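You operate a simulated robot arm through the tools that you are given. There is no shell and no other tool. Be economical: measure what you need, move in short steps, check, and stop when the job is done.

You run a simulated two-armed robot. Do the job below in one go: nothing can be reset, and whatever is moved stays where it is left.

TASK
Put the 10 MICRON filter cartridge in the steel cupboard.
Fine: on the shelf with the glove box; slide the glove box back first to make room; shut both cupboard doors.

It is judged by the outcome, as a careful person would: the job done as asked, and still so three seconds after it is handed in. It fails if anything else is knocked over, pushed out of place, dropped, spilled or broken.

THE ROBOT
Two 7-joint arms with two-finger parallel grippers on one trunk, on a base that drives. Base frame: it is fixed to the floor where the robot stands at the start and does not move with it; the origin is under the middle of the robot, x ahead of it, y to its left, z up. Units: cm, rad, N and s.
The left shoulder is at the start at [5, 16.8, 113.2], the right one opposite. With the tool pointing down near the work surface each hand reaches from about 10 to 66 cm from the robot's upright axis, wherever it stands, measured 20 degrees to its own side. Places, roughly: filter cartridge [-150, 100, 75]; left steel cupboard door [30, 40, 90]; right steel cupboard door [30, -50, 90]; second steel cupboard shelf [70, 0, 90]. Payload 1.57 kg a hand.
Tool frame (each hand has its own): the origin (TCP) lies between the finger pads and is the grasp point; the fingertips stand 3 cm ahead of it; z points along the fingers, y is the line along which they close. Largest opening 8 cm; finger width 1.7, thickness 1.2; the body of the gripper, 4 by 8.2 cm, starts 8 cm behind the TCP.
Orientation is told as [roll, pitch, yaw] about the base's x, y, z axes, in that order, counted from this pose: with the fingers straight down and closing along the base's y, the tool's x points along the base's -x, its y along +y and its z along -z.

THE INTERFACE
- The arms move only by the tool jog_arm. It takes "left_commands", "right_commands" or both (then of equal length, played together; a hand with none holds still); each is a list of rows, each an object of numbers (a shift or turn left out is 0, a gripper value left out holds the last): "x", "y", "z": the shift along the base's x, y, z in cm; "rx", "ry", "rz": the turn, a rotation vector about the base's x, y, z in rad; "grip": the gripper command, from -1 (fully open) to 1 (shut), values between in proportion. In form: [{"x": .., "y": .., "z": .., "rx": .., "ry": .., "rz": .., "grip": ..}, ...]. A call has 1 to 8 rows; each row shifts and turns the commanded pose from where the row before left it. A row lasts 0.2 s, in which the tool goes at most 5 cm and 0.15 rad; a call with a longer step from one row to the next is refused whole, and so is a gripper value outside its range. Where a pose cannot be reached the arm comes as near as it can. A force on the tool above 40 N (or 10 N above the force at the start of the call, whichever is more), or a blocked arm, ends the call early, and 0.2 s more pass. Each finger travels about 4.5 cm/s and halts on what it meets, pressing with about 31 N; the grip force reading is that of the motor and also rises with nothing between the fingers. The clock runs only during rows and for 0.2 s after the last one: add rows that do not move to give the fingers time. The reply holds the time, the measured pose of the TCP, the force on the tool along the base axes, the opening and the grip force, in the units named above and with some noise, with the torque about the TCP (base axes, N m) and any sound that the robot's microphone picked up, and new pictures: "views" is both (left out), scene, wrist or none (wrist: the cameras of the hands that moved).
- Cameras (640 x 400 px; columns grow to the right, rows downward): "scene" is now at [13.14, 0.37, 135.08]; the picture's right is [0.06, -1.00, 0.00], its down [-0.50, -0.03, -0.86] and it looks along [0.86, 0.05, -0.50] (base axes); focal length 214 px, centre (320, 200). "left" rides on the left gripper at [7.2, 0.7, -12.2] in its tool frame; the picture's right is [-0.09, 1.00, 0.00], its down [-0.84, -0.08, -0.54] and it looks along [-0.54, -0.05, 0.84] (tool axes); focal length 238 px, centre (320, 200). "right" rides on the right gripper at [7.2, -0.7, -12.2] in its tool frame; the picture's right is [0.09, 1.00, 0.00], its down [-0.84, 0.08, -0.54] and it looks along [-0.54, 0.05, 0.84] (tool axes); focal length 238 px, centre (320, 200). There is no depth. A picture from a camera that has moved, and an enlarged one, comes with that camera's place and axes in the base frame and with its lens.
- lift_body(by): slides the trunk up (or, below 0, down) by that many cm; the arms and the scene camera ride with it, the base frame stays. It gives what a move gives, with no picture.
- base_move(legs): drives the robot by 1 to 6 legs, each [ahead, left, turn to the left] in cm, cm and rad, along the robot's own axes; the way and the turn of a leg run together, so that a leg with both is an arc; at most 150 cm and 3.142 rad a leg. The arms and the cameras ride along, it lands a little off, and it stops where it bumps. It gives what a move gives, and a new picture of the scene camera.
- aim_head(pan, tilt): turns the head with the scene camera to pan (to the left, within 1.396 rad either way) and tilt (down, from -0.506 to 1.204), counted from straight ahead of the robot. It gives what a move gives, and a new picture of the scene camera.
- close_up(camera, box): a new picture of the part [left, top, right, bottom] of that camera's present view, enlarged. No time passes.
- job_done(): hands the job in; it is judged then, once.

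Work in short steps. Places have to be worked out from the pictures, the camera data and where the tool is seen: move nearer, look again, correct. Check each grasp and each placing, and mend what went wrong. You have 120 turns and 260 pictures in all, those below and enlarged ones among them. Open the grippers and draw the arms clear of the work before you hand the job in, unless the task says otherwise; then end with one line.

The tools are called after "Call:" as name(argument=value, ...) on one line, values as JSON. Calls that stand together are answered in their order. jog_arm: Moves the arms, as the interface text tells. Its arguments: {"type":"object","properties":{"left_commands":{"type":"array"},"right_commands":{"type":"array"},"views":{"type":"string","enum":["both","scene","wrist","none"]}},"required":[]} The other tools are called the same way: lift_body (by) slides the trunk up or down; base_move (legs) drives the base; aim_head (pan, tilt) turns the head that bears the scene camera; close_up (camera, box) takes an enlarged picture of a part of a camera's view; job_done () hands the job in.

At the start:

```text
t: 0.0
left_position: [40.22, 8.41, 129.0]
left_ee_rot: [0.0, -0.001, -0.001]
left_wrist_force: [0.4, -0.5, 0.2]
left_moment: [0.02, 0.01, -0.06]
left_finger_gap: 8.01
left_grip_force: 0.1
right_position: [37.25, -26.11, 121.25]
right_ee_rot: [0.001, 0.001, 0.001]
right_wrist_force: [0.2, 0.6, 0.6]
right_moment: [0.01, 0.01, 0.02]
right_finger_gap: 8.03
right_grip_force: 0.0
trunk travel left (down, up): [-30.0, 14.3]
robot x, y, heading: [0.24, 0.0, 0.005]
head pan, tilt: [0.058, 0.527]
```

scene: 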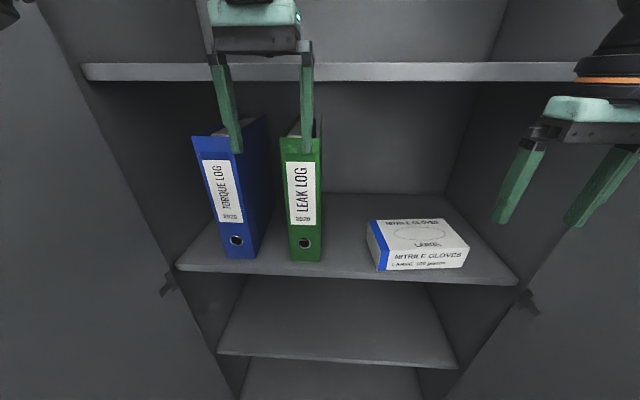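
right: 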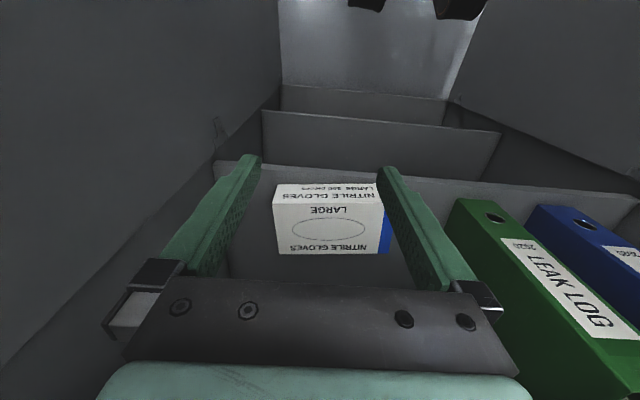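
left: 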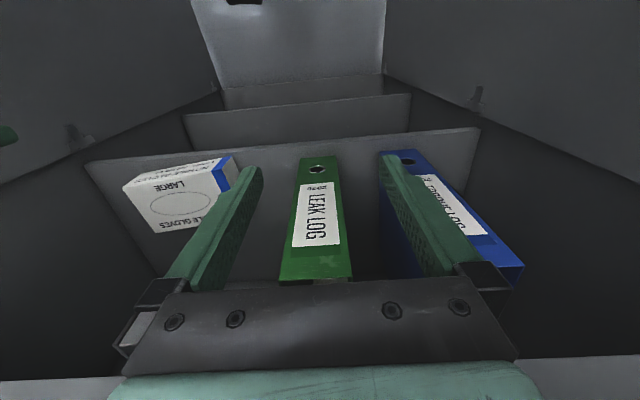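

The cupboard is open ahead, with the glove box near the front of the shelf (about x 54-56, y -13 to -37). I'll enlarge the view to measure it.

Call:
close_up(camera="scene", box=[340, 180, 540, 305])

Call:
aim_head(pan=-0.6, tilt=0.6)

```text
3.20 times, centred on (440, 242) of scene
camera zoom: at [13.14, 0.37, 135.08], right [0.06, -1.0, 0.0], down [-0.5, -0.03, -0.86], along [0.86, 0.05, -0.5], focal length 686 px, centre (-64, 64)
```

zoom: 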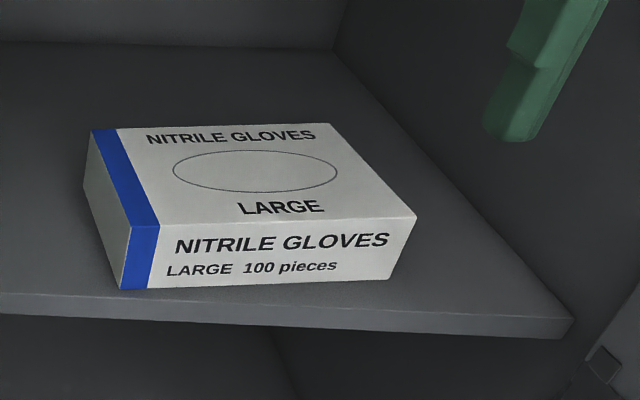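

```text
t: 1.0
left_position: [40.3, 8.36, 128.97]
left_ee_rot: [0.001, 0.001, 0.001]
left_wrist_force: [0.9, 0.0, -0.2]
left_moment: [0.01, 0.0, -0.01]
left_finger_gap: 7.99
left_grip_force: 0.0
right_position: [37.34, -26.07, 121.37]
right_ee_rot: [0.001, 0.0, 0.001]
right_wrist_force: [-1.2, 0.4, 0.3]
right_moment: [-0.01, -0.03, -0.01]
right_finger_gap: 7.99
right_grip_force: 0.0
trunk travel left (down, up): [-30.0, 14.3]
robot x, y, heading: [-0.05, 0.1, 0.001]
head pan, tilt: [-0.6, 0.6]
camera scene: at [11.42, -5.14, 134.42], right [-0.56, -0.83, 0.0], down [-0.47, 0.32, -0.83], along [0.68, -0.47, -0.56], focal length 214 px, centre (320, 200)
```

scene: 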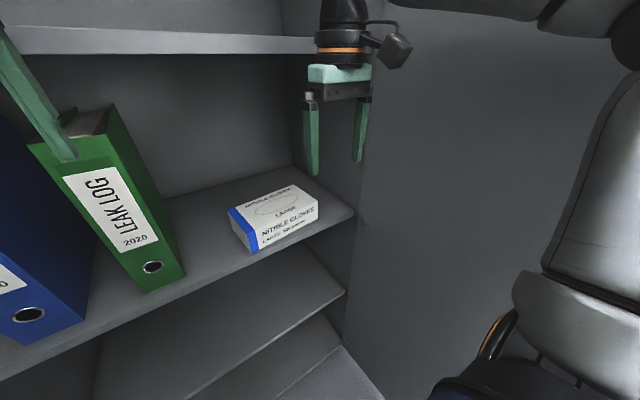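

The box measures about 23 x 13 x 7 cm, with its front at x≈54-57 and its front centre at y≈-24. I'll lower the right hand in front of the shelf with the fingers open and tilted forward, so they can push the front face squarely.

Call:
jog_arm(right_commands=[{"x": 0.5, "y": 0.2, "z": -3.2, "ry": -0.075}, {"x": 0.5, "y": 0.2, "z": -3.2, "ry": -0.075}, {"x": 0.5, "y": 0.2, "z": -3.2, "ry": -0.075}, {"x": 0.5, "y": 0.2, "z": -3.2, "ry": -0.075}, {"x": 0.5, "y": 0.2, "z": -3.2, "ry": -0.075}, {"x": 0.5, "y": 0.2, "z": -3.2, "ry": -0.075}, {"x": 0.5, "y": 0.2, "z": -3.2, "ry": -0.075}, {"x": 0.5, "y": 0.2, "z": -3.2, "ry": -0.075}])

```text
t: 2.8
left_position: [40.3, 8.27, 128.97]
left_ee_rot: [0.0, 0.0, -0.001]
left_wrist_force: [0.3, 0.1, 0.1]
left_moment: [-0.02, -0.01, -0.02]
left_finger_gap: 8.03
left_grip_force: 0.1
right_position: [41.28, -24.46, 95.46]
right_ee_rot: [0.003, -0.601, -0.001]
right_wrist_force: [0.0, -0.5, -0.4]
right_moment: [0.02, 0.0, 0.01]
right_finger_gap: 8.0
right_grip_force: 0.1
trunk travel left (down, up): [-30.0, 14.3]
robot x, y, heading: [-0.13, -0.01, 0.001]
head pan, tilt: [-0.6, 0.6]
camera scene: at [11.47, -5.22, 134.41], right [-0.56, -0.83, 0.0], down [-0.47, 0.32, -0.82], along [0.68, -0.47, -0.57], focal length 214 px, centre (320, 200)
camera right: at [28.44, -25.2, 101.55], right [-0.08, 1.0, -0.05], down [0.39, 0.08, 0.92], along [0.92, 0.05, -0.39], focal length 238 px, centre (320, 200)
```

scene: 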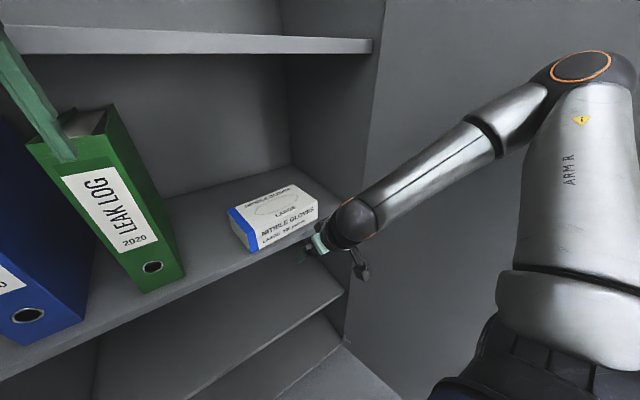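
right: 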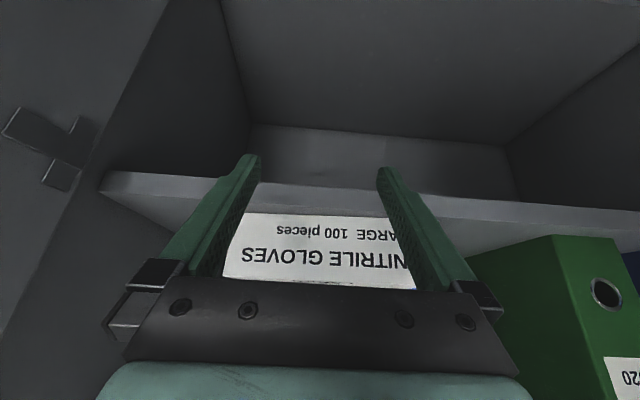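

The wrist view suggests the shelf top may be higher than 90. I'll measure it more exactly.

Call:
close_up(camera="right", box=[220, 140, 420, 265])

Call:
close_up(camera="scene", box=[200, 160, 400, 285])

```text
3.20 times, centred on (320, 202) of right
camera zoom: at [28.44, -25.2, 101.55], right [-0.08, 1.0, -0.05], down [0.39, 0.08, 0.92], along [0.92, 0.05, -0.39], focal length 763 px, centre (320, 192)
```

zoom: 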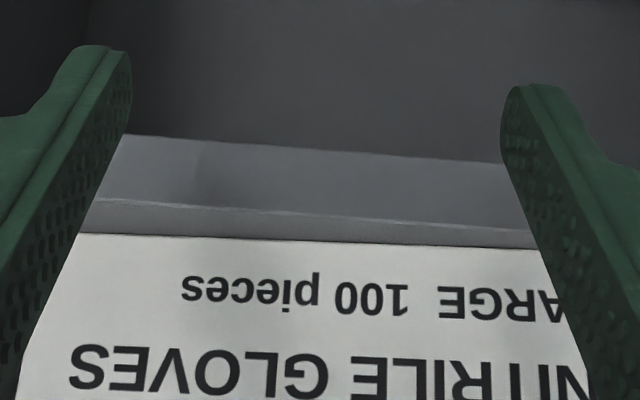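

```text
3.20 times, centred on (300, 222) of scene
camera zoom: at [11.47, -5.22, 134.41], right [-0.56, -0.83, 0.0], down [-0.47, 0.32, -0.82], along [0.68, -0.47, -0.57], focal length 686 px, centre (384, 128)
```

zoom: 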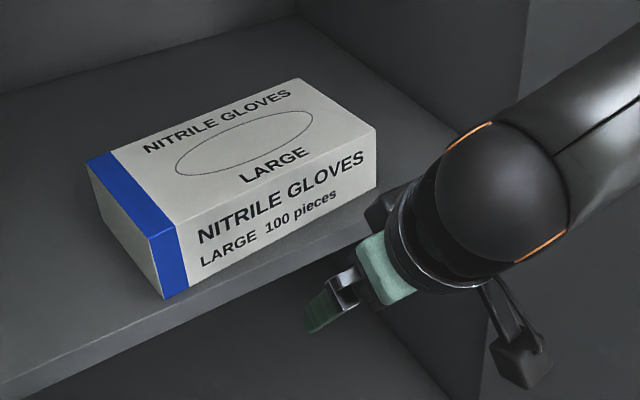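

Triangulation puts the shelf top at z≈93.3 with its front edge at x≈49.3. That puts the box front at x≈51-54, y≈-12 to -33. I'll raise the hand and approach the box centre.

Call:
jog_arm(right_commands=[{"y": 1, "z": 1.8}, {"y": 1, "z": 1.8}, {"x": 2}, {"x": 2}, {"x": 2}, {"x": 1.5}, {"x": 1.5}])

```text
t: 4.4
left_position: [40.2, 8.33, 129.0]
left_ee_rot: [0.0, 0.0, 0.001]
left_wrist_force: [-0.2, -0.3, 0.4]
left_moment: [0.0, -0.04, -0.01]
left_finger_gap: 8.02
left_grip_force: 0.2
right_position: [50.44, -22.38, 99.2]
right_ee_rot: [0.002, -0.602, 0.0]
right_wrist_force: [-0.1, 0.1, 0.0]
right_moment: [0.03, -0.01, -0.02]
right_finger_gap: 7.99
right_grip_force: 0.1
trunk travel left (down, up): [-30.0, 14.3]
robot x, y, heading: [0.09, 0.22, 0.0]
head pan, tilt: [-0.6, 0.6]
camera scene: at [11.43, -5.14, 134.42], right [-0.56, -0.83, 0.0], down [-0.47, 0.32, -0.82], along [0.68, -0.47, -0.57], focal length 214 px, centre (320, 200)
camera right: at [37.58, -23.19, 105.22], right [-0.08, 1.0, -0.05], down [0.38, 0.08, 0.92], along [0.92, 0.05, -0.39], focal length 238 px, centre (320, 200)
```

scene: 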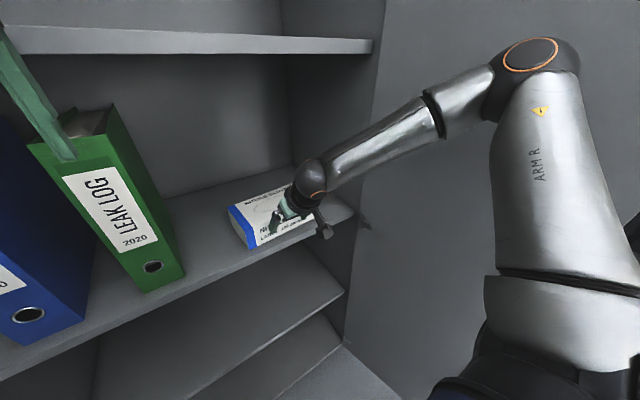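
right: 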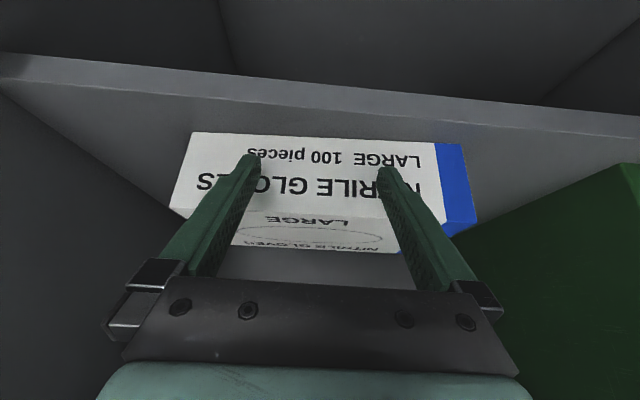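

The fingers are centred on the front face and almost touching it. I'll push slowly and watch the force.

Call:
jog_arm(right_commands=[{"x": 0.8}, {"x": 0.8}, {"x": 0.8}, {"x": 1}, {"x": 1}, {"x": 1}, {"x": 1}, {"x": 1}], views="wrist")

```text
t: 6.2
left_position: [40.18, 8.31, 129.0]
left_ee_rot: [0.0, 0.0, 0.0]
left_wrist_force: [-0.1, 0.0, -0.4]
left_moment: [0.0, 0.0, 0.01]
left_finger_gap: 8.01
left_grip_force: 0.0
right_position: [57.66, -22.51, 99.08]
right_ee_rot: [0.001, -0.6, 0.001]
right_wrist_force: [0.1, -0.4, -0.9]
right_moment: [0.0, -0.01, 0.0]
right_finger_gap: 8.0
right_grip_force: 0.0
trunk travel left (down, up): [-30.0, 14.3]
robot x, y, heading: [0.18, 0.21, -0.001]
head pan, tilt: [-0.6, 0.6]
camera right: at [44.97, -23.21, 105.19], right [-0.08, 1.0, -0.05], down [0.38, 0.08, 0.92], along [0.92, 0.05, -0.39], focal length 238 px, centre (320, 200)
```

right: 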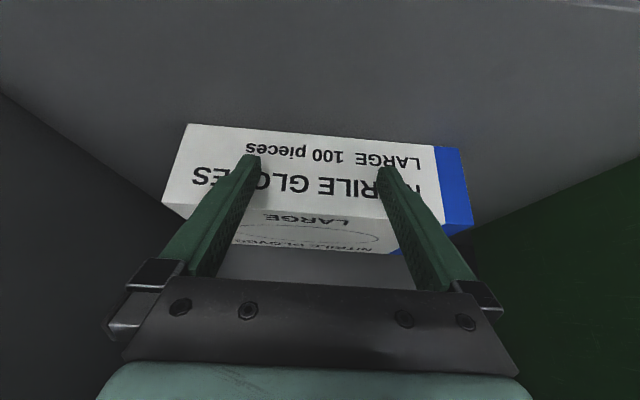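

The box slides smoothly, staying square to the fingers. I'll continue for about 12 cm.

Call:
jog_arm(right_commands=[{"x": 1.3}, {"x": 1.5}, {"x": 1.5}, {"x": 1.5}, {"x": 1.5}, {"x": 1.5}, {"x": 1.5}, {"x": 1.5}])

```text
t: 8.0
left_position: [40.14, 8.36, 128.98]
left_ee_rot: [0.0, 0.0, 0.0]
left_wrist_force: [0.0, -0.3, -0.6]
left_moment: [0.0, -0.01, 0.04]
left_finger_gap: 8.02
left_grip_force: 0.1
right_position: [65.46, -24.76, 100.2]
right_ee_rot: [0.0, -0.602, -0.001]
right_wrist_force: [-1.1, 0.4, -0.1]
right_moment: [0.01, 0.02, 0.04]
right_finger_gap: 8.0
right_grip_force: 0.0
right hand out of reach, approached as far as the arm can: row 5, 6, 7, 8
trunk travel left (down, up): [-30.0, 14.3]
robot x, y, heading: [0.06, -0.04, -0.001]
head pan, tilt: [-0.6, 0.6]
camera scene: at [11.4, -5.14, 134.42], right [-0.56, -0.83, 0.0], down [-0.47, 0.32, -0.83], along [0.68, -0.47, -0.56], focal length 214 px, centre (320, 200)
camera right: at [52.77, -25.49, 106.09], right [-0.08, 1.0, -0.05], down [0.38, 0.08, 0.92], along [0.92, 0.05, -0.39], focal length 238 px, centre (320, 200)
```

scene: 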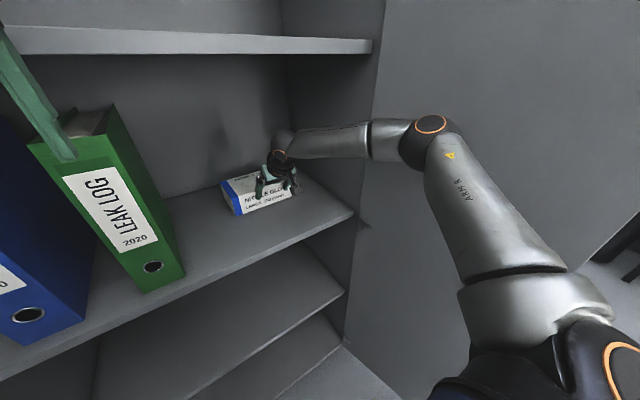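
right: 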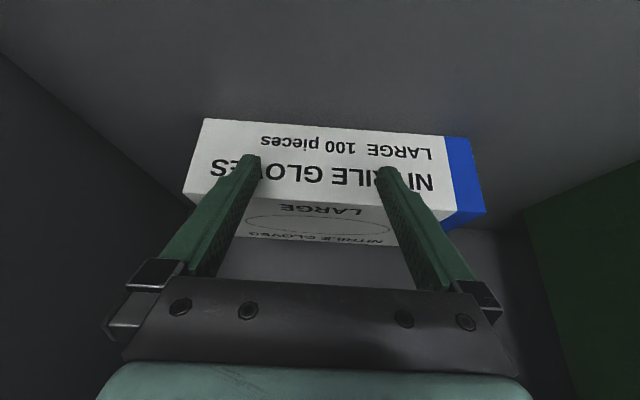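

The arm is at full stretch with the box front at x≈68. I'll drive ahead 5 cm to push it back a little more.

Call:
base_move(legs=[[5, 0, 0]])

```text
t: 9.0
left_position: [45.22, 8.31, 128.96]
left_ee_rot: [0.0, 0.0, 0.0]
left_wrist_force: [-0.4, -0.5, -0.5]
left_moment: [-0.01, 0.05, 0.01]
left_finger_gap: 7.98
left_grip_force: 0.1
right_position: [70.53, -24.86, 99.99]
right_ee_rot: [0.001, -0.599, -0.002]
right_wrist_force: [0.6, -0.5, -0.1]
right_moment: [0.04, 0.01, 0.0]
right_finger_gap: 8.02
right_grip_force: 0.1
trunk travel left (down, up): [-30.0, 14.3]
robot x, y, heading: [4.91, -0.27, -0.003]
head pan, tilt: [-0.6, 0.6]
camera scene: at [16.45, -5.15, 134.41], right [-0.57, -0.82, 0.0], down [-0.47, 0.32, -0.82], along [0.68, -0.47, -0.57], focal length 214 px, centre (320, 200)
```

scene: 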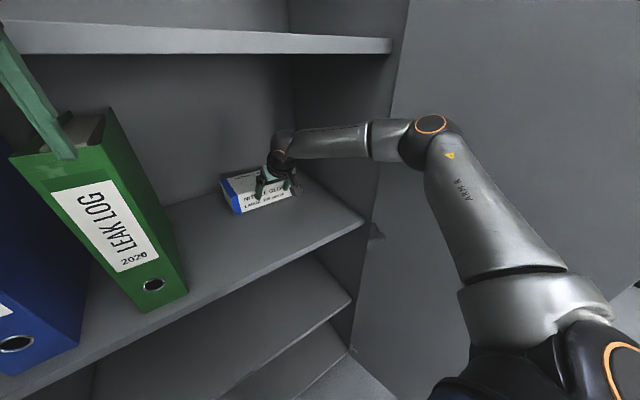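

The box front is now at about x≈73, leaving about 24 cm free. I'll draw the right hand straight back out.

Call:
jog_arm(right_commands=[{"x": -3}, {"x": -4}, {"x": -4}, {"x": -4}, {"x": -4}, {"x": -4}, {"x": -4}, {"x": -4}], views="none")

Call:
jog_arm(right_commands=[{"z": 3, "ry": 0.1}, {"z": 3, "ry": 0.1}, {"z": 3, "ry": 0.1}, {"z": 3, "ry": 0.1}, {"z": 3, "ry": 0.1}, {"z": 3, "ry": 0.1}], views="scene")

Call:
aim_head(pan=1.3, tilt=0.5)

```text
t: 10.8
left_position: [45.82, 10.66, 128.6]
left_ee_rot: [-0.022, 0.008, -0.002]
left_wrist_force: [-0.2, 0.1, 0.5]
left_moment: [-0.02, 0.02, -0.01]
left_finger_gap: 8.0
left_grip_force: 0.0
right_position: [43.47, -23.34, 101.02]
right_ee_rot: [-0.041, -0.592, 0.027]
right_wrist_force: [0.6, 0.5, -0.5]
right_moment: [0.03, 0.02, 0.03]
right_finger_gap: 8.0
right_grip_force: 0.1
right hand out of reach, approached as far as the arm can: row 8
trunk travel left (down, up): [-30.0, 14.3]
robot x, y, heading: [5.1, 0.01, 0.002]
head pan, tilt: [-0.6, 0.6]
```

```text
t: 12.2
left_position: [45.18, 8.4, 128.96]
left_ee_rot: [0.0, 0.0, 0.001]
left_wrist_force: [0.8, 0.1, 0.3]
left_moment: [0.0, 0.0, -0.02]
left_finger_gap: 8.01
left_grip_force: 0.1
right_position: [42.87, -24.91, 118.79]
right_ee_rot: [0.001, 0.003, 0.003]
right_wrist_force: [0.3, 0.6, 1.1]
right_moment: [0.02, -0.02, 0.0]
right_finger_gap: 8.0
right_grip_force: 0.0
trunk travel left (down, up): [-30.0, 14.3]
robot x, y, heading: [4.62, 0.02, -0.001]
head pan, tilt: [-0.6, 0.6]
camera scene: at [16.38, -5.12, 134.42], right [-0.57, -0.82, 0.0], down [-0.47, 0.32, -0.83], along [0.68, -0.47, -0.56], focal length 214 px, centre (320, 200)
```

scene: 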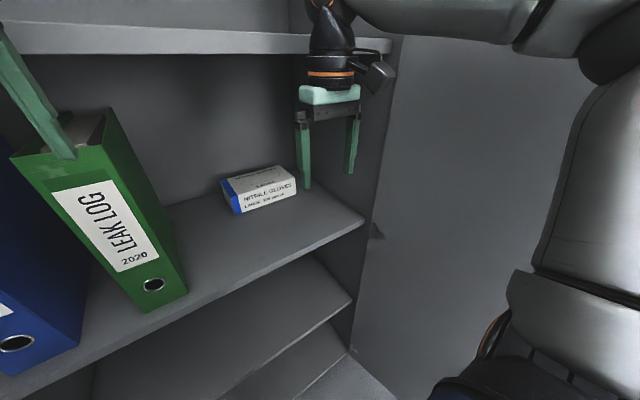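

```text
t: 14.0
left_position: [45.17, 8.31, 128.94]
left_ee_rot: [0.0, -0.001, 0.001]
left_wrist_force: [-0.9, 1.1, -0.7]
left_moment: [0.01, -0.02, -0.05]
left_finger_gap: 8.01
left_grip_force: 0.1
right_position: [42.92, -25.03, 118.68]
right_ee_rot: [-0.001, -0.003, -0.001]
right_wrist_force: [0.2, -0.2, -0.1]
right_moment: [0.01, 0.0, 0.03]
right_finger_gap: 8.0
right_grip_force: 0.0
trunk travel left (down, up): [-30.0, 14.3]
robot x, y, heading: [4.81, -0.05, 0.0]
head pan, tilt: [1.3, 0.499]
camera scene: at [11.51, 8.61, 135.33], right [0.96, -0.27, 0.0], down [-0.13, -0.46, -0.88], along [0.24, 0.85, -0.48], focal length 214 px, centre (320, 200)
```

scene: 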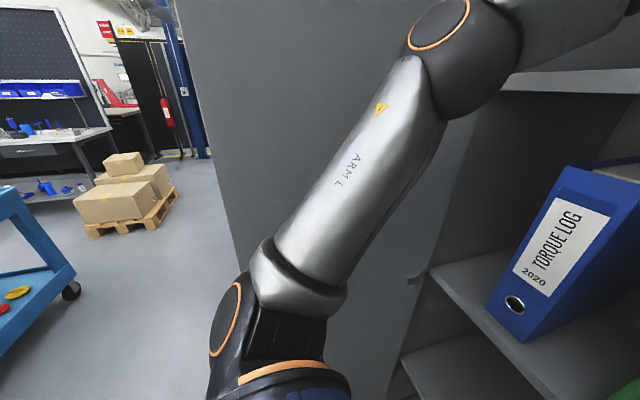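

The glove box is clear and square at the back. Next I'll back straight out from between the doors and look around.

Call:
base_move(legs=[[-75, 0, 0]])

Call:
aim_head(pan=1.39, tilt=0.3)

```text
t: 18.1
left_position: [-30.32, 8.4, 128.97]
left_ee_rot: [0.003, 0.0, 0.004]
left_wrist_force: [-0.3, 0.8, 0.5]
left_moment: [0.02, -0.03, 0.01]
left_finger_gap: 8.0
left_grip_force: 0.1
right_position: [-32.43, -24.96, 118.62]
right_ee_rot: [0.0, -0.001, 0.005]
right_wrist_force: [0.8, -0.4, 0.2]
right_moment: [0.0, -0.01, 0.03]
right_finger_gap: 8.02
right_grip_force: 0.0
trunk travel left (down, up): [-30.0, 14.3]
robot x, y, heading: [-70.65, 0.04, -0.002]
head pan, tilt: [1.3, 0.499]
camera scene: at [-63.99, 8.52, 135.33], right [0.96, -0.26, 0.0], down [-0.13, -0.46, -0.88], along [0.23, 0.85, -0.48], focal length 214 px, centre (320, 200)
```

scene: 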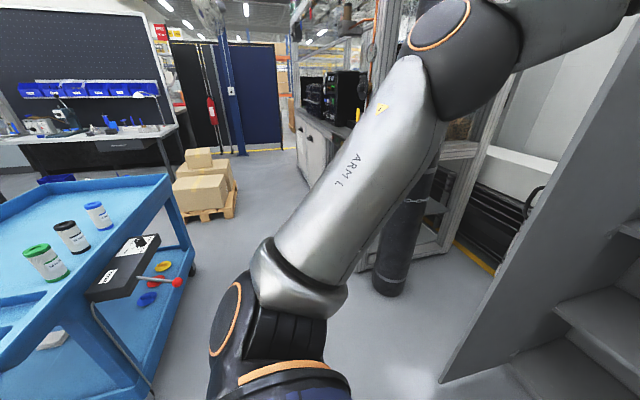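

```text
t: 18.9
left_position: [-30.4, 8.28, 129.05]
left_ee_rot: [0.0, 0.0, 0.003]
left_wrist_force: [-0.4, -0.5, 0.1]
left_moment: [0.0, -0.03, -0.01]
left_finger_gap: 8.0
left_grip_force: 0.0
right_position: [-32.45, -24.91, 118.69]
right_ee_rot: [0.0, -0.001, 0.004]
right_wrist_force: [0.3, -0.1, -0.2]
right_moment: [-0.01, 0.03, 0.02]
right_finger_gap: 7.98
right_grip_force: 0.2
trunk travel left (down, up): [-30.0, 14.3]
robot x, y, heading: [-70.37, 0.11, 0.005]
head pan, tilt: [1.389, 0.3]
camera scene: at [-64.7, 8.94, 137.16], right [0.98, -0.18, 0.0], down [-0.05, -0.29, -0.96], along [0.17, 0.94, -0.3], focal length 214 px, centre (320, 200)
```

scene: 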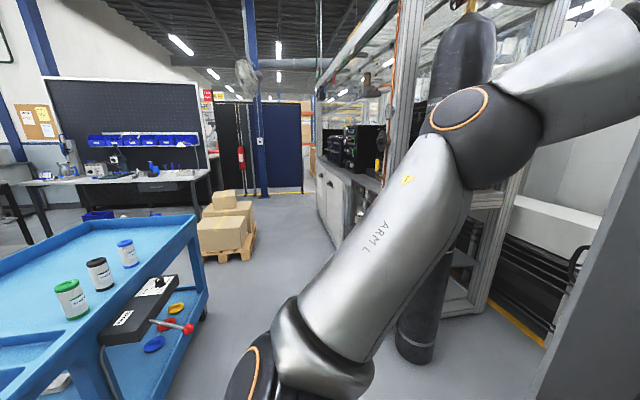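

Three cartridges stand on the blue trolley, at roughly x≈-145 and y≈89, 104 and 122. I'll zoom in on the labels.

Call:
close_up(camera="scene", box=[40, 220, 220, 332])

```text
3.56 times, centred on (130, 276) of scene
camera zoom: at [-64.7, 8.94, 137.16], right [0.98, -0.18, 0.0], down [-0.05, -0.29, -0.96], along [0.17, 0.94, -0.3], focal length 763 px, centre (996, -70)
```

zoom: 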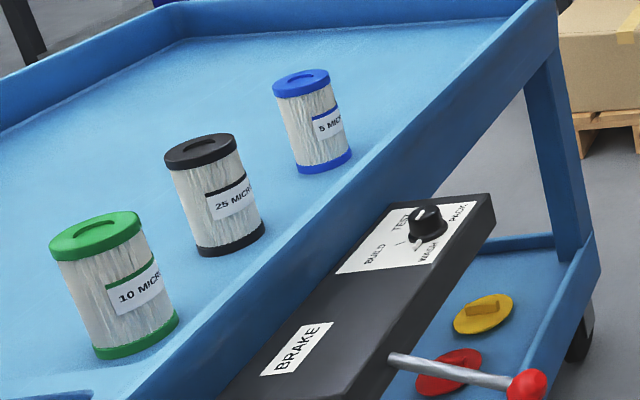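

The green-capped cartridge is the 10 MICRON one. The trolley has a brake box with a lever on the side facing me, so I'll turn left in place and study the near end of the trolley for an approach.

Call:
base_move(legs=[[0, 0, 1.57]])

Call:
aim_head(pan=0.8, tilt=0.55)

```text
t: 23.1
left_position: [-79.0, 40.05, 128.99]
left_ee_rot: [0.0, 0.0, 1.577]
left_wrist_force: [0.0, -0.1, -0.3]
left_moment: [-0.02, -0.01, 0.02]
left_finger_gap: 8.0
left_grip_force: 0.0
right_position: [-45.62, 38.08, 118.79]
right_ee_rot: [0.0, -0.003, 1.577]
right_wrist_force: [-0.1, 0.8, -0.4]
right_moment: [0.01, 0.0, -0.01]
right_finger_gap: 8.0
right_grip_force: 0.0
trunk travel left (down, up): [-30.0, 14.3]
robot x, y, heading: [-70.12, -0.34, 1.577]
head pan, tilt: [1.389, 0.3]
camera scene: at [-79.59, 5.37, 137.17], right [0.17, 0.98, 0.0], down [0.29, -0.05, -0.96], along [-0.94, 0.17, -0.3], focal length 214 px, centre (320, 200)
```

scene: 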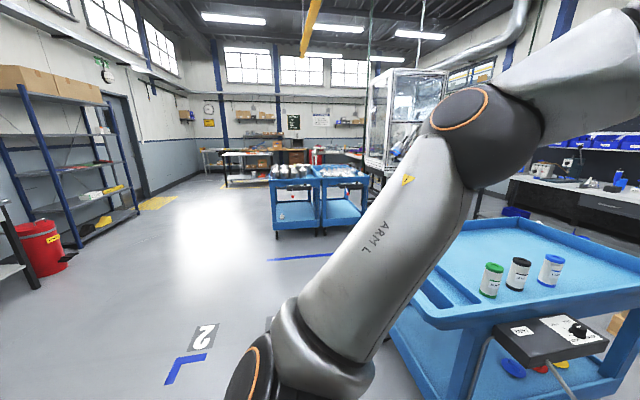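

```text
t: 24.1
left_position: [-79.1, 40.08, 129.0]
left_ee_rot: [0.0, 0.0, 1.578]
left_wrist_force: [0.1, -0.6, 0.5]
left_moment: [-0.02, -0.02, 0.0]
left_finger_gap: 7.99
left_grip_force: 0.1
right_position: [-45.71, 37.95, 118.6]
right_ee_rot: [0.001, -0.002, 1.574]
right_wrist_force: [-0.7, 0.3, -0.7]
right_moment: [0.01, -0.02, -0.01]
right_finger_gap: 8.01
right_grip_force: 0.1
trunk travel left (down, up): [-30.0, 14.3]
robot x, y, heading: [-70.56, -0.01, 1.577]
head pan, tilt: [0.799, 0.55]
camera scene: at [-76.87, 9.95, 134.87], right [0.69, 0.72, 0.0], down [0.38, -0.36, -0.85], along [-0.62, 0.59, -0.52], focal length 214 px, centre (320, 200)
```

scene: 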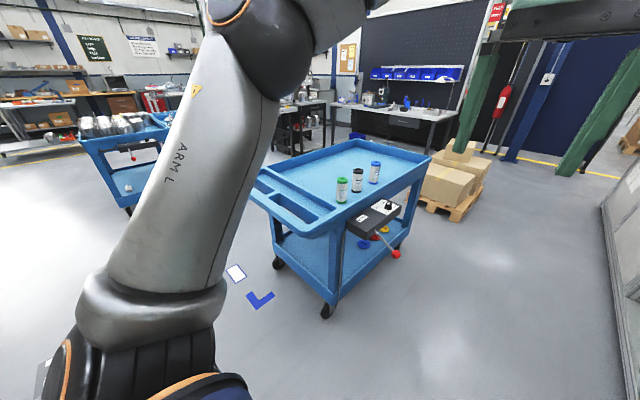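

The trolley's handle end is at y≈62-67, spanning x≈-194 to -126, and the cartridge is at about (-142, 87). I'll slide sideways to x≈-158 so I face the end, away from the lever, and use the right hand.

Call:
base_move(legs=[[0, 88, 0], [15, 0, 0]])

Call:
aim_head(pan=-0.2, tilt=0.75)

```text
t: 33.1
left_position: [-167.66, 54.3, 128.98]
left_ee_rot: [-0.001, 0.0, 1.584]
left_wrist_force: [-0.5, -0.1, 1.2]
left_moment: [-0.04, 0.0, -0.04]
left_finger_gap: 8.0
left_grip_force: 0.0
right_position: [-134.35, 52.57, 118.72]
right_ee_rot: [0.0, -0.001, 1.583]
right_wrist_force: [0.4, 0.3, -0.4]
right_moment: [-0.02, 0.0, -0.01]
right_finger_gap: 7.98
right_grip_force: 0.0
trunk travel left (down, up): [-30.0, 14.3]
robot x, y, heading: [-158.98, 13.99, 1.583]
head pan, tilt: [0.799, 0.55]
camera scene: at [-165.22, 24.24, 134.86], right [0.69, 0.73, 0.0], down [0.38, -0.36, -0.85], along [-0.62, 0.59, -0.52], focal length 214 px, centre (320, 200)
```

scene: 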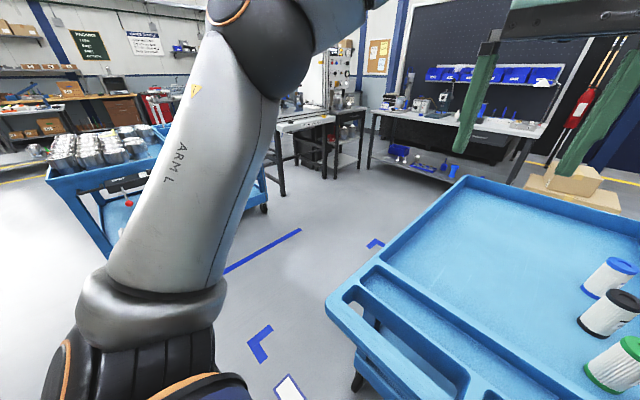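

```text
t: 34.4
left_position: [-167.64, 54.21, 129.06]
left_ee_rot: [0.0, -0.002, 1.582]
left_wrist_force: [0.1, -0.5, -0.9]
left_moment: [0.03, 0.01, 0.0]
left_finger_gap: 7.99
left_grip_force: 0.1
right_position: [-134.21, 52.44, 118.72]
right_ee_rot: [0.0, -0.001, 1.583]
right_wrist_force: [0.5, -0.1, 0.2]
right_moment: [-0.02, -0.02, 0.01]
right_finger_gap: 8.02
right_grip_force: 0.1
trunk travel left (down, up): [-30.0, 14.3]
robot x, y, heading: [-158.87, 14.02, 1.586]
head pan, tilt: [-0.201, 0.75]
camera scene: at [-157.16, 26.12, 133.13], right [0.98, -0.19, 0.0], down [-0.13, -0.67, -0.73], along [0.14, 0.72, -0.68], focal length 214 px, centre (320, 200)
```

scene: 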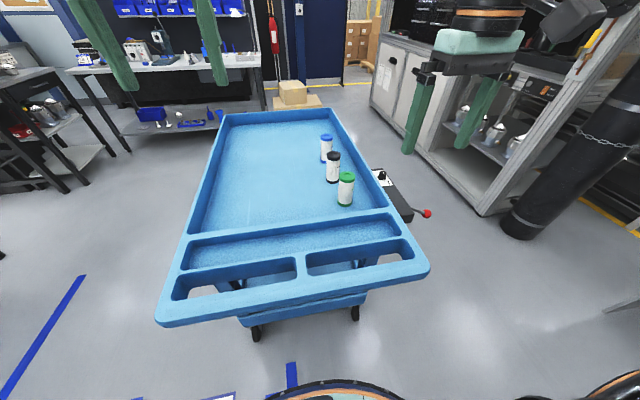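

Triangulation puts the green cartridge's base at (-136.5, 81, 77.6) and the trolley end at y≈48. Before driving closer I'll look down to see the clearance between my base and the trolley.

Call:
aim_head(pan=0.0, tilt=1.2)

```text
t: 35.3
left_position: [-167.52, 54.34, 128.94]
left_ee_rot: [0.0, 0.0, 1.582]
left_wrist_force: [0.0, 0.4, 0.5]
left_moment: [-0.01, 0.05, 0.03]
left_finger_gap: 8.0
left_grip_force: 0.0
right_position: [-134.22, 52.38, 118.72]
right_ee_rot: [-0.001, -0.001, 1.582]
right_wrist_force: [0.7, 0.8, 0.5]
right_moment: [0.0, 0.02, 0.01]
right_finger_gap: 8.01
right_grip_force: 0.0
trunk travel left (down, up): [-30.0, 14.3]
robot x, y, heading: [-158.84, 14.35, 1.583]
head pan, tilt: [0.0, 1.201]
camera scene: at [-158.77, 23.57, 129.96], right [1.0, 0.01, 0.0], down [0.01, -0.93, -0.36], along [0.0, 0.36, -0.93], focal length 214 px, centre (320, 200)
```

scene: 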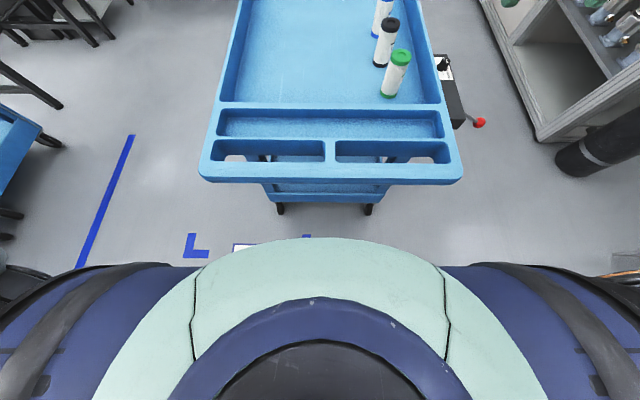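

The mint shape is my torso collar. The handle end is at y≈50 and the cartridge is about 12.5 cm tall and 6.2 cm across. I'll nudge ahead and right to bring it within comfortable reach.

Call:
base_move(legs=[[8, -8, 0]])

Call:
aim_head(pan=-0.25, tilt=0.8)

```text
t: 36.7
left_position: [-159.76, 62.42, 129.1]
left_ee_rot: [0.001, 0.0, 1.582]
left_wrist_force: [0.6, -0.7, 0.7]
left_moment: [-0.05, 0.03, 0.02]
left_finger_gap: 8.0
left_grip_force: 0.0
right_position: [-126.38, 60.55, 118.76]
right_ee_rot: [0.0, -0.001, 1.585]
right_wrist_force: [0.6, -1.2, 0.5]
right_moment: [0.0, 0.03, -0.02]
right_finger_gap: 8.01
right_grip_force: 0.1
trunk travel left (down, up): [-30.0, 14.3]
robot x, y, heading: [-151.49, 22.6, 1.585]
head pan, tilt: [0.0, 1.201]
camera scene: at [-150.89, 31.74, 129.95], right [1.0, 0.01, 0.0], down [0.01, -0.93, -0.36], along [-0.01, 0.36, -0.93], focal length 214 px, centre (320, 200)
```

scene: 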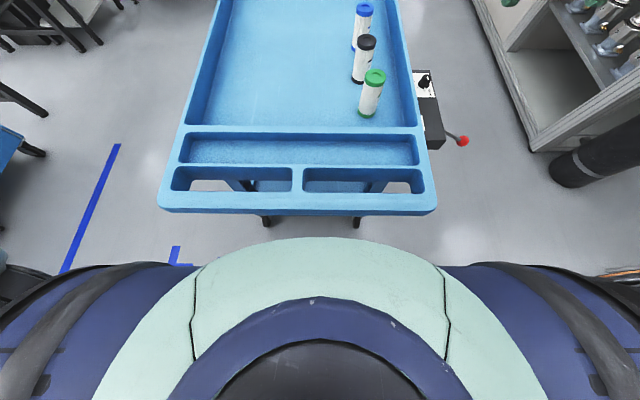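

```text
t: 37.6
left_position: [-159.71, 62.3, 128.97]
left_ee_rot: [0.0, -0.001, 1.585]
left_wrist_force: [0.0, 0.6, 1.5]
left_moment: [0.01, -0.02, -0.01]
left_finger_gap: 8.01
left_grip_force: 0.1
right_position: [-126.45, 60.56, 118.7]
right_ee_rot: [0.0, -0.002, 1.583]
right_wrist_force: [-0.1, 0.5, 0.6]
right_moment: [0.0, -0.04, 0.02]
right_finger_gap: 7.98
right_grip_force: 0.0
trunk travel left (down, up): [-30.0, 14.3]
robot x, y, heading: [-150.63, 22.1, 1.583]
head pan, tilt: [-0.25, 0.799]
camera scene: at [-148.97, 33.95, 132.73], right [0.97, -0.23, 0.0], down [-0.17, -0.7, -0.7], along [0.16, 0.68, -0.72], focal length 214 px, centre (320, 200)
```

scene: 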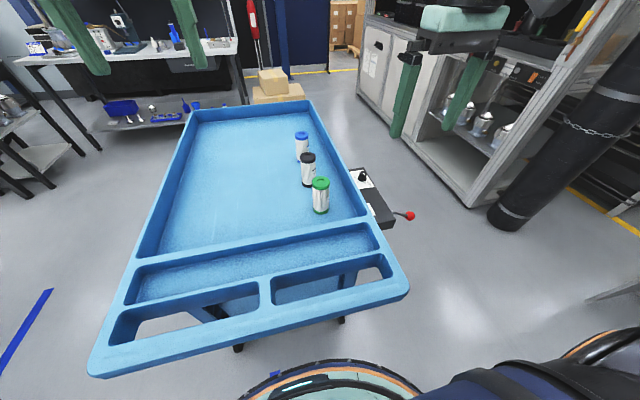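

The cartridge is at about (-137.6, 80.7), with its top at z≈91. I'll bring the right hand to a tilted pre-grasp above and behind it.

Call:
jog_arm(right_commands=[{"x": -1.85, "y": 2.1, "z": -3.3, "rx": 0.083}, {"x": -1.85, "y": 2.1, "z": -3.3, "rx": 0.083}, {"x": -1.85, "y": 2.1, "z": -3.3, "rx": 0.083}, {"x": -1.85, "y": 2.1, "z": -3.3, "rx": 0.083}, {"x": -1.85, "y": 2.1, "z": -3.3, "rx": 0.083}, {"x": -1.85, "y": 2.1, "z": -3.3, "rx": 0.083}])

```text
t: 39.0
left_position: [-159.86, 62.52, 128.94]
left_ee_rot: [0.001, -0.001, 1.584]
left_wrist_force: [-0.5, -0.7, -0.5]
left_moment: [-0.06, 0.03, -0.03]
left_finger_gap: 7.99
left_grip_force: 0.0
right_position: [-137.48, 73.17, 98.87]
right_ee_rot: [-0.004, -0.501, 1.583]
right_wrist_force: [0.3, 0.2, -0.2]
right_moment: [0.01, 0.0, 0.0]
right_finger_gap: 7.98
right_grip_force: 0.1
trunk travel left (down, up): [-30.0, 14.3]
robot x, y, heading: [-150.98, 22.55, 1.583]
head pan, tilt: [-0.25, 0.799]
camera scene: at [-148.96, 34.02, 132.73], right [0.97, -0.23, 0.0], down [-0.17, -0.7, -0.7], along [0.16, 0.68, -0.72], focal length 214 px, centre (320, 200)
camera right: at [-136.69, 61.04, 106.08], right [-0.99, -0.09, -0.05], down [-0.09, 0.47, 0.88], along [-0.06, 0.88, -0.48], focal length 238 px, centre (320, 200)
```

scene: 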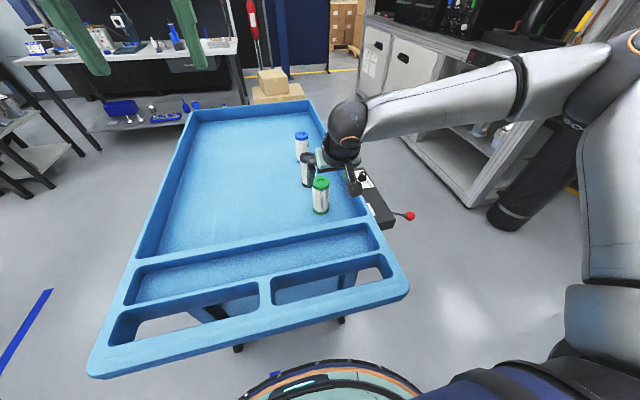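
right: 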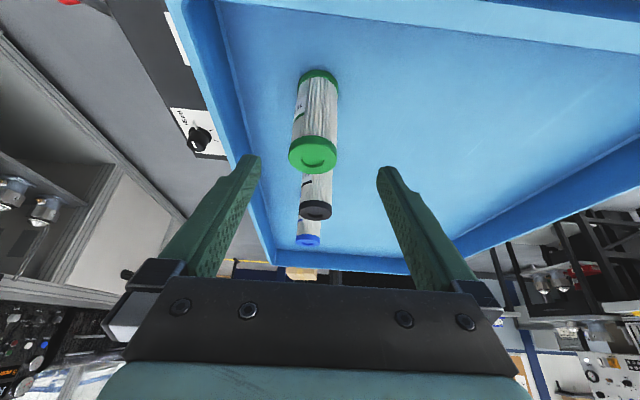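

The wrist view puts the cartridge at (-136.9, 80.7), well centred between the fingers. I'll slide down along the tool axis around it.

Call:
jog_arm(right_commands=[{"x": 0.1, "y": 1.5, "z": -2.85}, {"x": 0.1, "y": 1.5, "z": -2.85}, {"x": 0.1, "y": 1.5, "z": -2.85}, {"x": 0.1, "y": 1.5, "z": -2.85}, {"x": 0.1, "y": 1.5, "z": -2.85}])

```text
t: 40.2
left_position: [-159.86, 62.44, 129.09]
left_ee_rot: [0.001, 0.0, 1.583]
left_wrist_force: [-0.9, 0.3, 0.5]
left_moment: [-0.02, 0.01, -0.01]
left_finger_gap: 8.0
left_grip_force: 0.0
right_position: [-131.71, 76.91, 88.04]
right_ee_rot: [-0.007, -0.5, 1.584]
right_wrist_force: [0.7, 0.1, -0.5]
right_moment: [-0.02, -0.02, 0.02]
right_finger_gap: 7.97
right_grip_force: 0.1
right hand out of reach, approached as far as the arm can: row 2, 3, 4, 5
trunk travel left (down, up): [-30.0, 14.3]
robot x, y, heading: [-151.03, 22.55, 1.578]
head pan, tilt: [-0.25, 0.799]
camera scene: at [-148.95, 33.96, 132.73], right [0.97, -0.23, 0.0], down [-0.17, -0.7, -0.7], along [0.16, 0.68, -0.72], focal length 214 px, centre (320, 200)
camera right: at [-130.88, 64.67, 95.3], right [-0.99, -0.09, -0.05], down [-0.09, 0.47, 0.88], along [-0.06, 0.88, -0.48], focal length 238 px, centre (320, 200)
```

scene: 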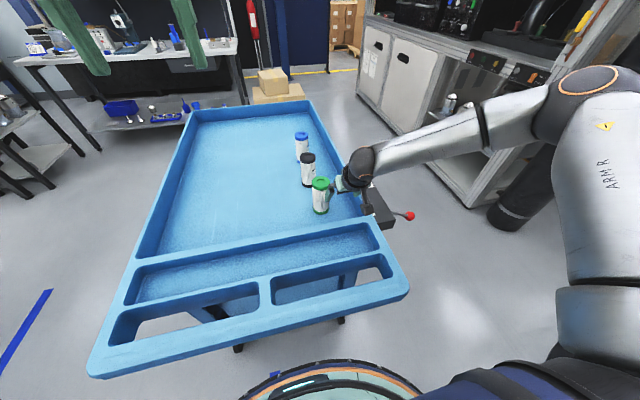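
right: 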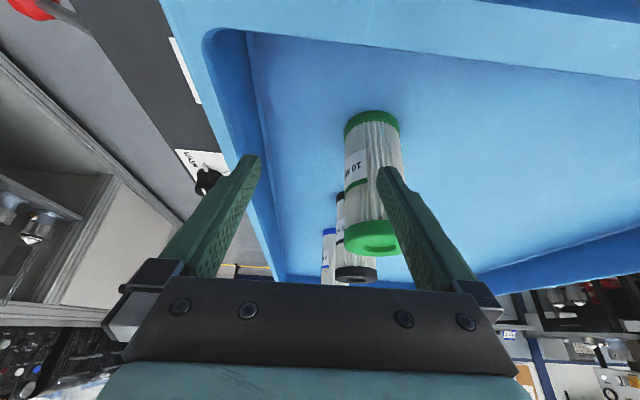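

The hand hit its reach limit and drifted sideways, so one finger is now close to the cartridge. The safest retreat is straight up with the trunk.

Call:
lift_body(by=9)

```text
t: 41.4
left_position: [-159.79, 62.37, 137.99]
left_ee_rot: [0.0, -0.001, 1.582]
left_wrist_force: [0.9, 0.0, -0.4]
left_moment: [-0.04, -0.03, 0.02]
left_finger_gap: 7.96
left_grip_force: 0.0
right_position: [-131.63, 76.77, 97.12]
right_ee_rot: [-0.005, -0.499, 1.585]
right_wrist_force: [-0.2, -0.4, -0.6]
right_moment: [0.0, 0.02, 0.0]
right_finger_gap: 8.01
right_grip_force: 0.1
trunk travel left (down, up): [-39.0, 5.3]
robot x, y, heading: [-151.26, 22.59, 1.584]
head pan, tilt: [-0.25, 0.799]
```

The fingertips are now above the cartridge. I'll draw the hand back toward me in free air.

Call:
jog_arm(right_commands=[{"y": -3, "z": 3}, {"y": -3, "z": 3}, {"y": -3, "z": 3}, {"y": -3, "z": 2}, {"y": -3}])

```text
t: 42.6
left_position: [-159.83, 62.35, 138.01]
left_ee_rot: [0.001, 0.001, 1.583]
left_wrist_force: [-0.1, 0.0, -0.7]
left_moment: [0.0, -0.01, -0.01]
left_finger_gap: 7.99
left_grip_force: 0.0
right_position: [-131.66, 61.79, 108.1]
right_ee_rot: [-0.005, -0.5, 1.585]
right_wrist_force: [-0.4, -0.4, 0.3]
right_moment: [-0.01, 0.01, 0.0]
right_finger_gap: 8.01
right_grip_force: 0.1
trunk travel left (down, up): [-39.0, 5.3]
robot x, y, heading: [-150.66, 22.27, 1.584]
head pan, tilt: [-0.25, 0.799]
camera scene: at [-148.97, 33.9, 141.74], right [0.97, -0.23, 0.0], down [-0.17, -0.7, -0.7], along [0.16, 0.68, -0.72], focal length 214 px, centre (320, 200)
camera right: at [-130.91, 49.56, 115.4], right [-0.99, -0.09, -0.05], down [-0.09, 0.47, 0.88], along [-0.06, 0.88, -0.48], focal length 238 px, centre (320, 200)
```

scene: 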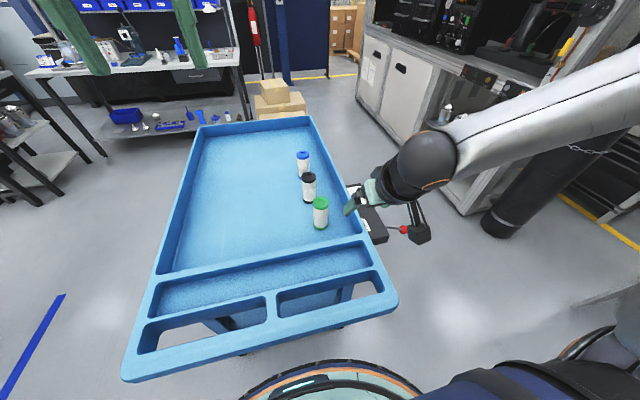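
right: 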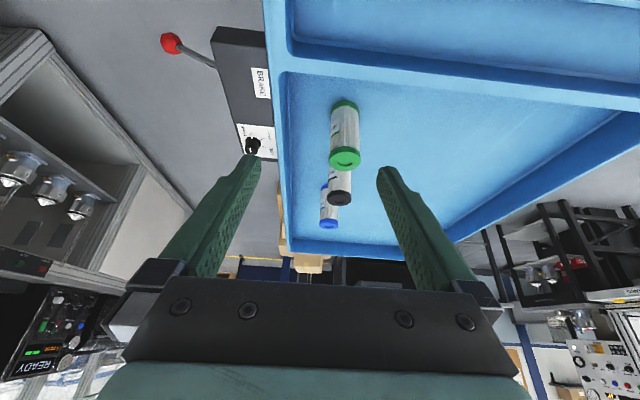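

The hand is free, and the reach limit looks like a configuration issue. I'll raise the hand, move the base 10 cm left so the cartridge sits more to my right, and lower the trunk.

Call:
jog_arm(right_commands=[{"x": 2, "z": 4}, {"x": 2, "z": 4}, {"x": 2, "z": 4}, {"z": 3}], views="none")

Call:
base_move(legs=[[0, 10, 0]])

Call:
lift_body(by=-23)

```text
t: 43.6
left_position: [-159.79, 62.32, 137.96]
left_ee_rot: [0.0, -0.002, 1.583]
left_wrist_force: [-0.2, -0.9, 0.9]
left_moment: [0.0, 0.0, -0.05]
left_finger_gap: 8.01
left_grip_force: 0.0
right_position: [-125.75, 61.87, 123.13]
right_ee_rot: [-0.007, -0.5, 1.586]
right_wrist_force: [-0.6, 0.4, -0.5]
right_moment: [0.0, -0.01, -0.01]
right_finger_gap: 8.01
right_grip_force: 0.0
trunk travel left (down, up): [-39.0, 5.3]
robot x, y, heading: [-150.81, 22.21, 1.584]
head pan, tilt: [-0.25, 0.799]
```

```text
t: 45.1
left_position: [-169.72, 62.21, 137.9]
left_ee_rot: [0.0, 0.001, 1.585]
left_wrist_force: [-0.2, 0.9, -0.1]
left_moment: [0.02, -0.02, -0.02]
left_finger_gap: 7.99
left_grip_force: 0.1
right_position: [-135.72, 61.7, 123.22]
right_ee_rot: [-0.007, -0.498, 1.584]
right_wrist_force: [0.4, -0.6, 0.2]
right_moment: [0.02, -0.03, -0.01]
right_finger_gap: 7.97
right_grip_force: 0.0
trunk travel left (down, up): [-39.0, 5.3]
robot x, y, heading: [-160.75, 22.07, 1.584]
head pan, tilt: [-0.25, 0.799]
camera scene: at [-158.87, 33.83, 141.73], right [0.97, -0.24, 0.0], down [-0.17, -0.7, -0.7], along [0.16, 0.68, -0.72], focal length 214 px, centre (320, 200)
```

scene: 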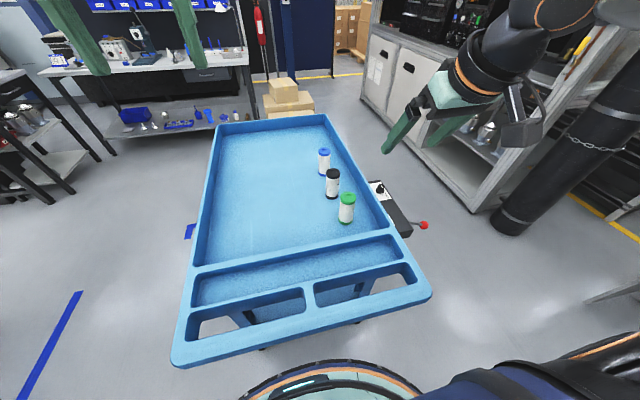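

```text
t: 47.6
left_position: [-169.68, 62.15, 115.01]
left_ee_rot: [0.002, 0.002, 1.582]
left_wrist_force: [0.4, 0.1, -0.1]
left_moment: [0.01, 0.0, -0.01]
left_finger_gap: 8.01
left_grip_force: 0.0
right_position: [-135.64, 61.66, 99.97]
right_ee_rot: [-0.005, -0.499, 1.585]
right_wrist_force: [-0.2, 0.1, 0.6]
right_moment: [-0.01, 0.02, 0.02]
right_finger_gap: 7.98
right_grip_force: 0.1
trunk travel left (down, up): [-16.0, 28.3]
robot x, y, heading: [-160.98, 22.04, 1.584]
head pan, tilt: [-0.25, 0.799]
```

Now I'll return to the pre-grasp from this stance.

Call:
jog_arm(right_commands=[{"x": -0.3, "y": 3}, {"x": -0.3, "y": 3}, {"x": -0.3, "y": 3}, {"x": -0.3, "y": 2.5}], views="wrist")

```text
t: 48.6
left_position: [-169.73, 62.15, 115.01]
left_ee_rot: [0.0, 0.002, 1.582]
left_wrist_force: [-0.5, 0.2, -0.6]
left_moment: [-0.03, -0.02, 0.0]
left_finger_gap: 8.0
left_grip_force: 0.1
right_position: [-136.82, 73.2, 100.05]
right_ee_rot: [-0.004, -0.501, 1.585]
right_wrist_force: [0.6, 1.0, 1.2]
right_moment: [0.01, 0.01, -0.01]
right_finger_gap: 8.0
right_grip_force: 0.0
trunk travel left (down, up): [-16.0, 28.3]
robot x, y, heading: [-160.57, 22.43, 1.583]
head pan, tilt: [-0.25, 0.799]
camera right: at [-136.05, 61.06, 107.33], right [-0.99, -0.09, -0.05], down [-0.09, 0.47, 0.88], along [-0.06, 0.88, -0.48], focal length 238 px, centre (320, 200)
```

right: 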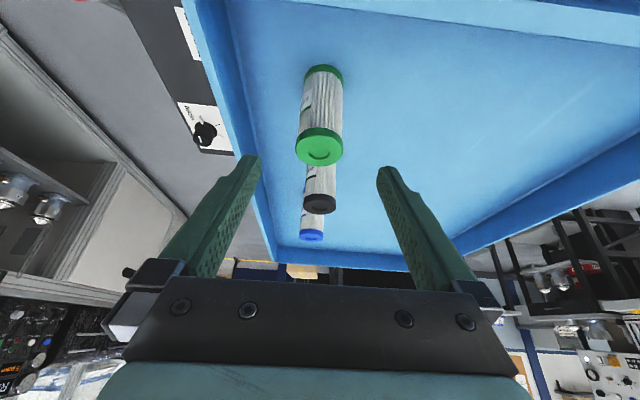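

It's well centred. I'll take two steps down and check the tracking before the fingers pass the cap.

Call:
jog_arm(right_commands=[{"y": 1.3, "z": -2.4}, {"y": 1.3, "z": -2.4}], views="none")

```text
t: 49.2
left_position: [-169.64, 62.13, 114.97]
left_ee_rot: [0.0, 0.0, 1.583]
left_wrist_force: [0.0, 0.5, -0.2]
left_moment: [0.01, -0.02, -0.01]
left_finger_gap: 7.98
left_grip_force: 0.0
right_position: [-136.8, 75.88, 95.18]
right_ee_rot: [-0.009, -0.498, 1.585]
right_wrist_force: [0.3, -0.7, 0.7]
right_moment: [-0.01, 0.0, 0.0]
right_finger_gap: 8.01
right_grip_force: 0.1
trunk travel left (down, up): [-16.0, 28.3]
robot x, y, heading: [-161.03, 22.14, 1.582]
head pan, tilt: [-0.25, 0.799]
```

Tracking is exact this time, so I'll continue to the grasp height.

Call:
jog_arm(right_commands=[{"y": 1.3, "z": -2.4}, {"y": 1.2, "z": -2.6}, {"y": 1.2, "z": -2.6}, {"y": 1.0, "z": -2.4}])

```text
t: 50.2
left_position: [-169.63, 62.24, 115.12]
left_ee_rot: [0.0, -0.001, 1.585]
left_wrist_force: [-0.5, 0.0, 0.0]
left_moment: [0.0, -0.01, 0.02]
left_finger_gap: 8.01
left_grip_force: 0.1
right_position: [-136.9, 80.59, 85.27]
right_ee_rot: [-0.005, -0.5, 1.581]
right_wrist_force: [0.0, -0.1, 0.2]
right_moment: [-0.04, 0.01, 0.0]
right_finger_gap: 7.99
right_grip_force: 0.1
trunk travel left (down, up): [-16.0, 28.3]
robot x, y, heading: [-160.84, 22.18, 1.581]
head pan, tilt: [-0.25, 0.799]
camera scene: at [-158.82, 33.84, 118.73], right [0.97, -0.24, 0.0], down [-0.17, -0.7, -0.7], along [0.16, 0.68, -0.72], focal length 214 px, centre (320, 200)
camera right: at [-136.04, 68.36, 92.52], right [-0.99, -0.09, -0.05], down [-0.09, 0.47, 0.88], along [-0.06, 0.88, -0.48], focal length 238 px, centre (320, 200)
```

scene: 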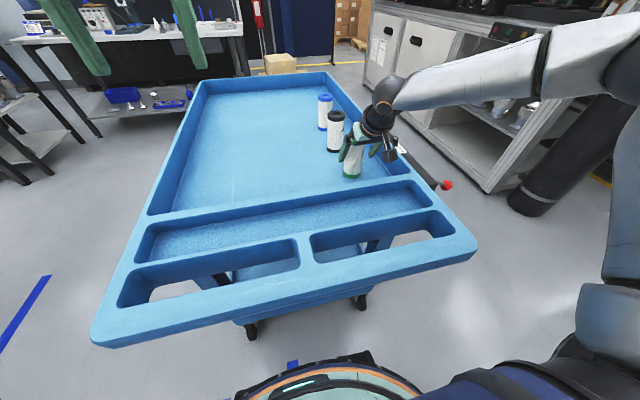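
right: 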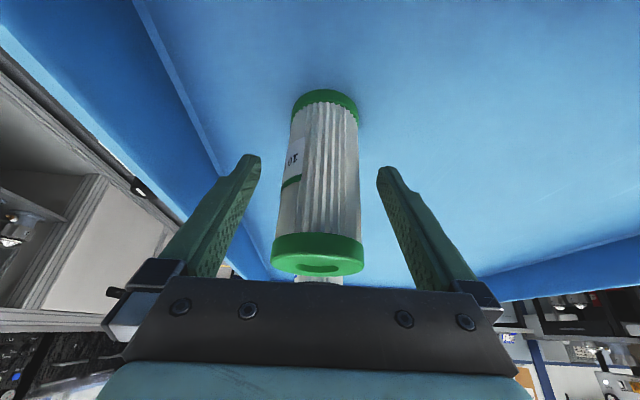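

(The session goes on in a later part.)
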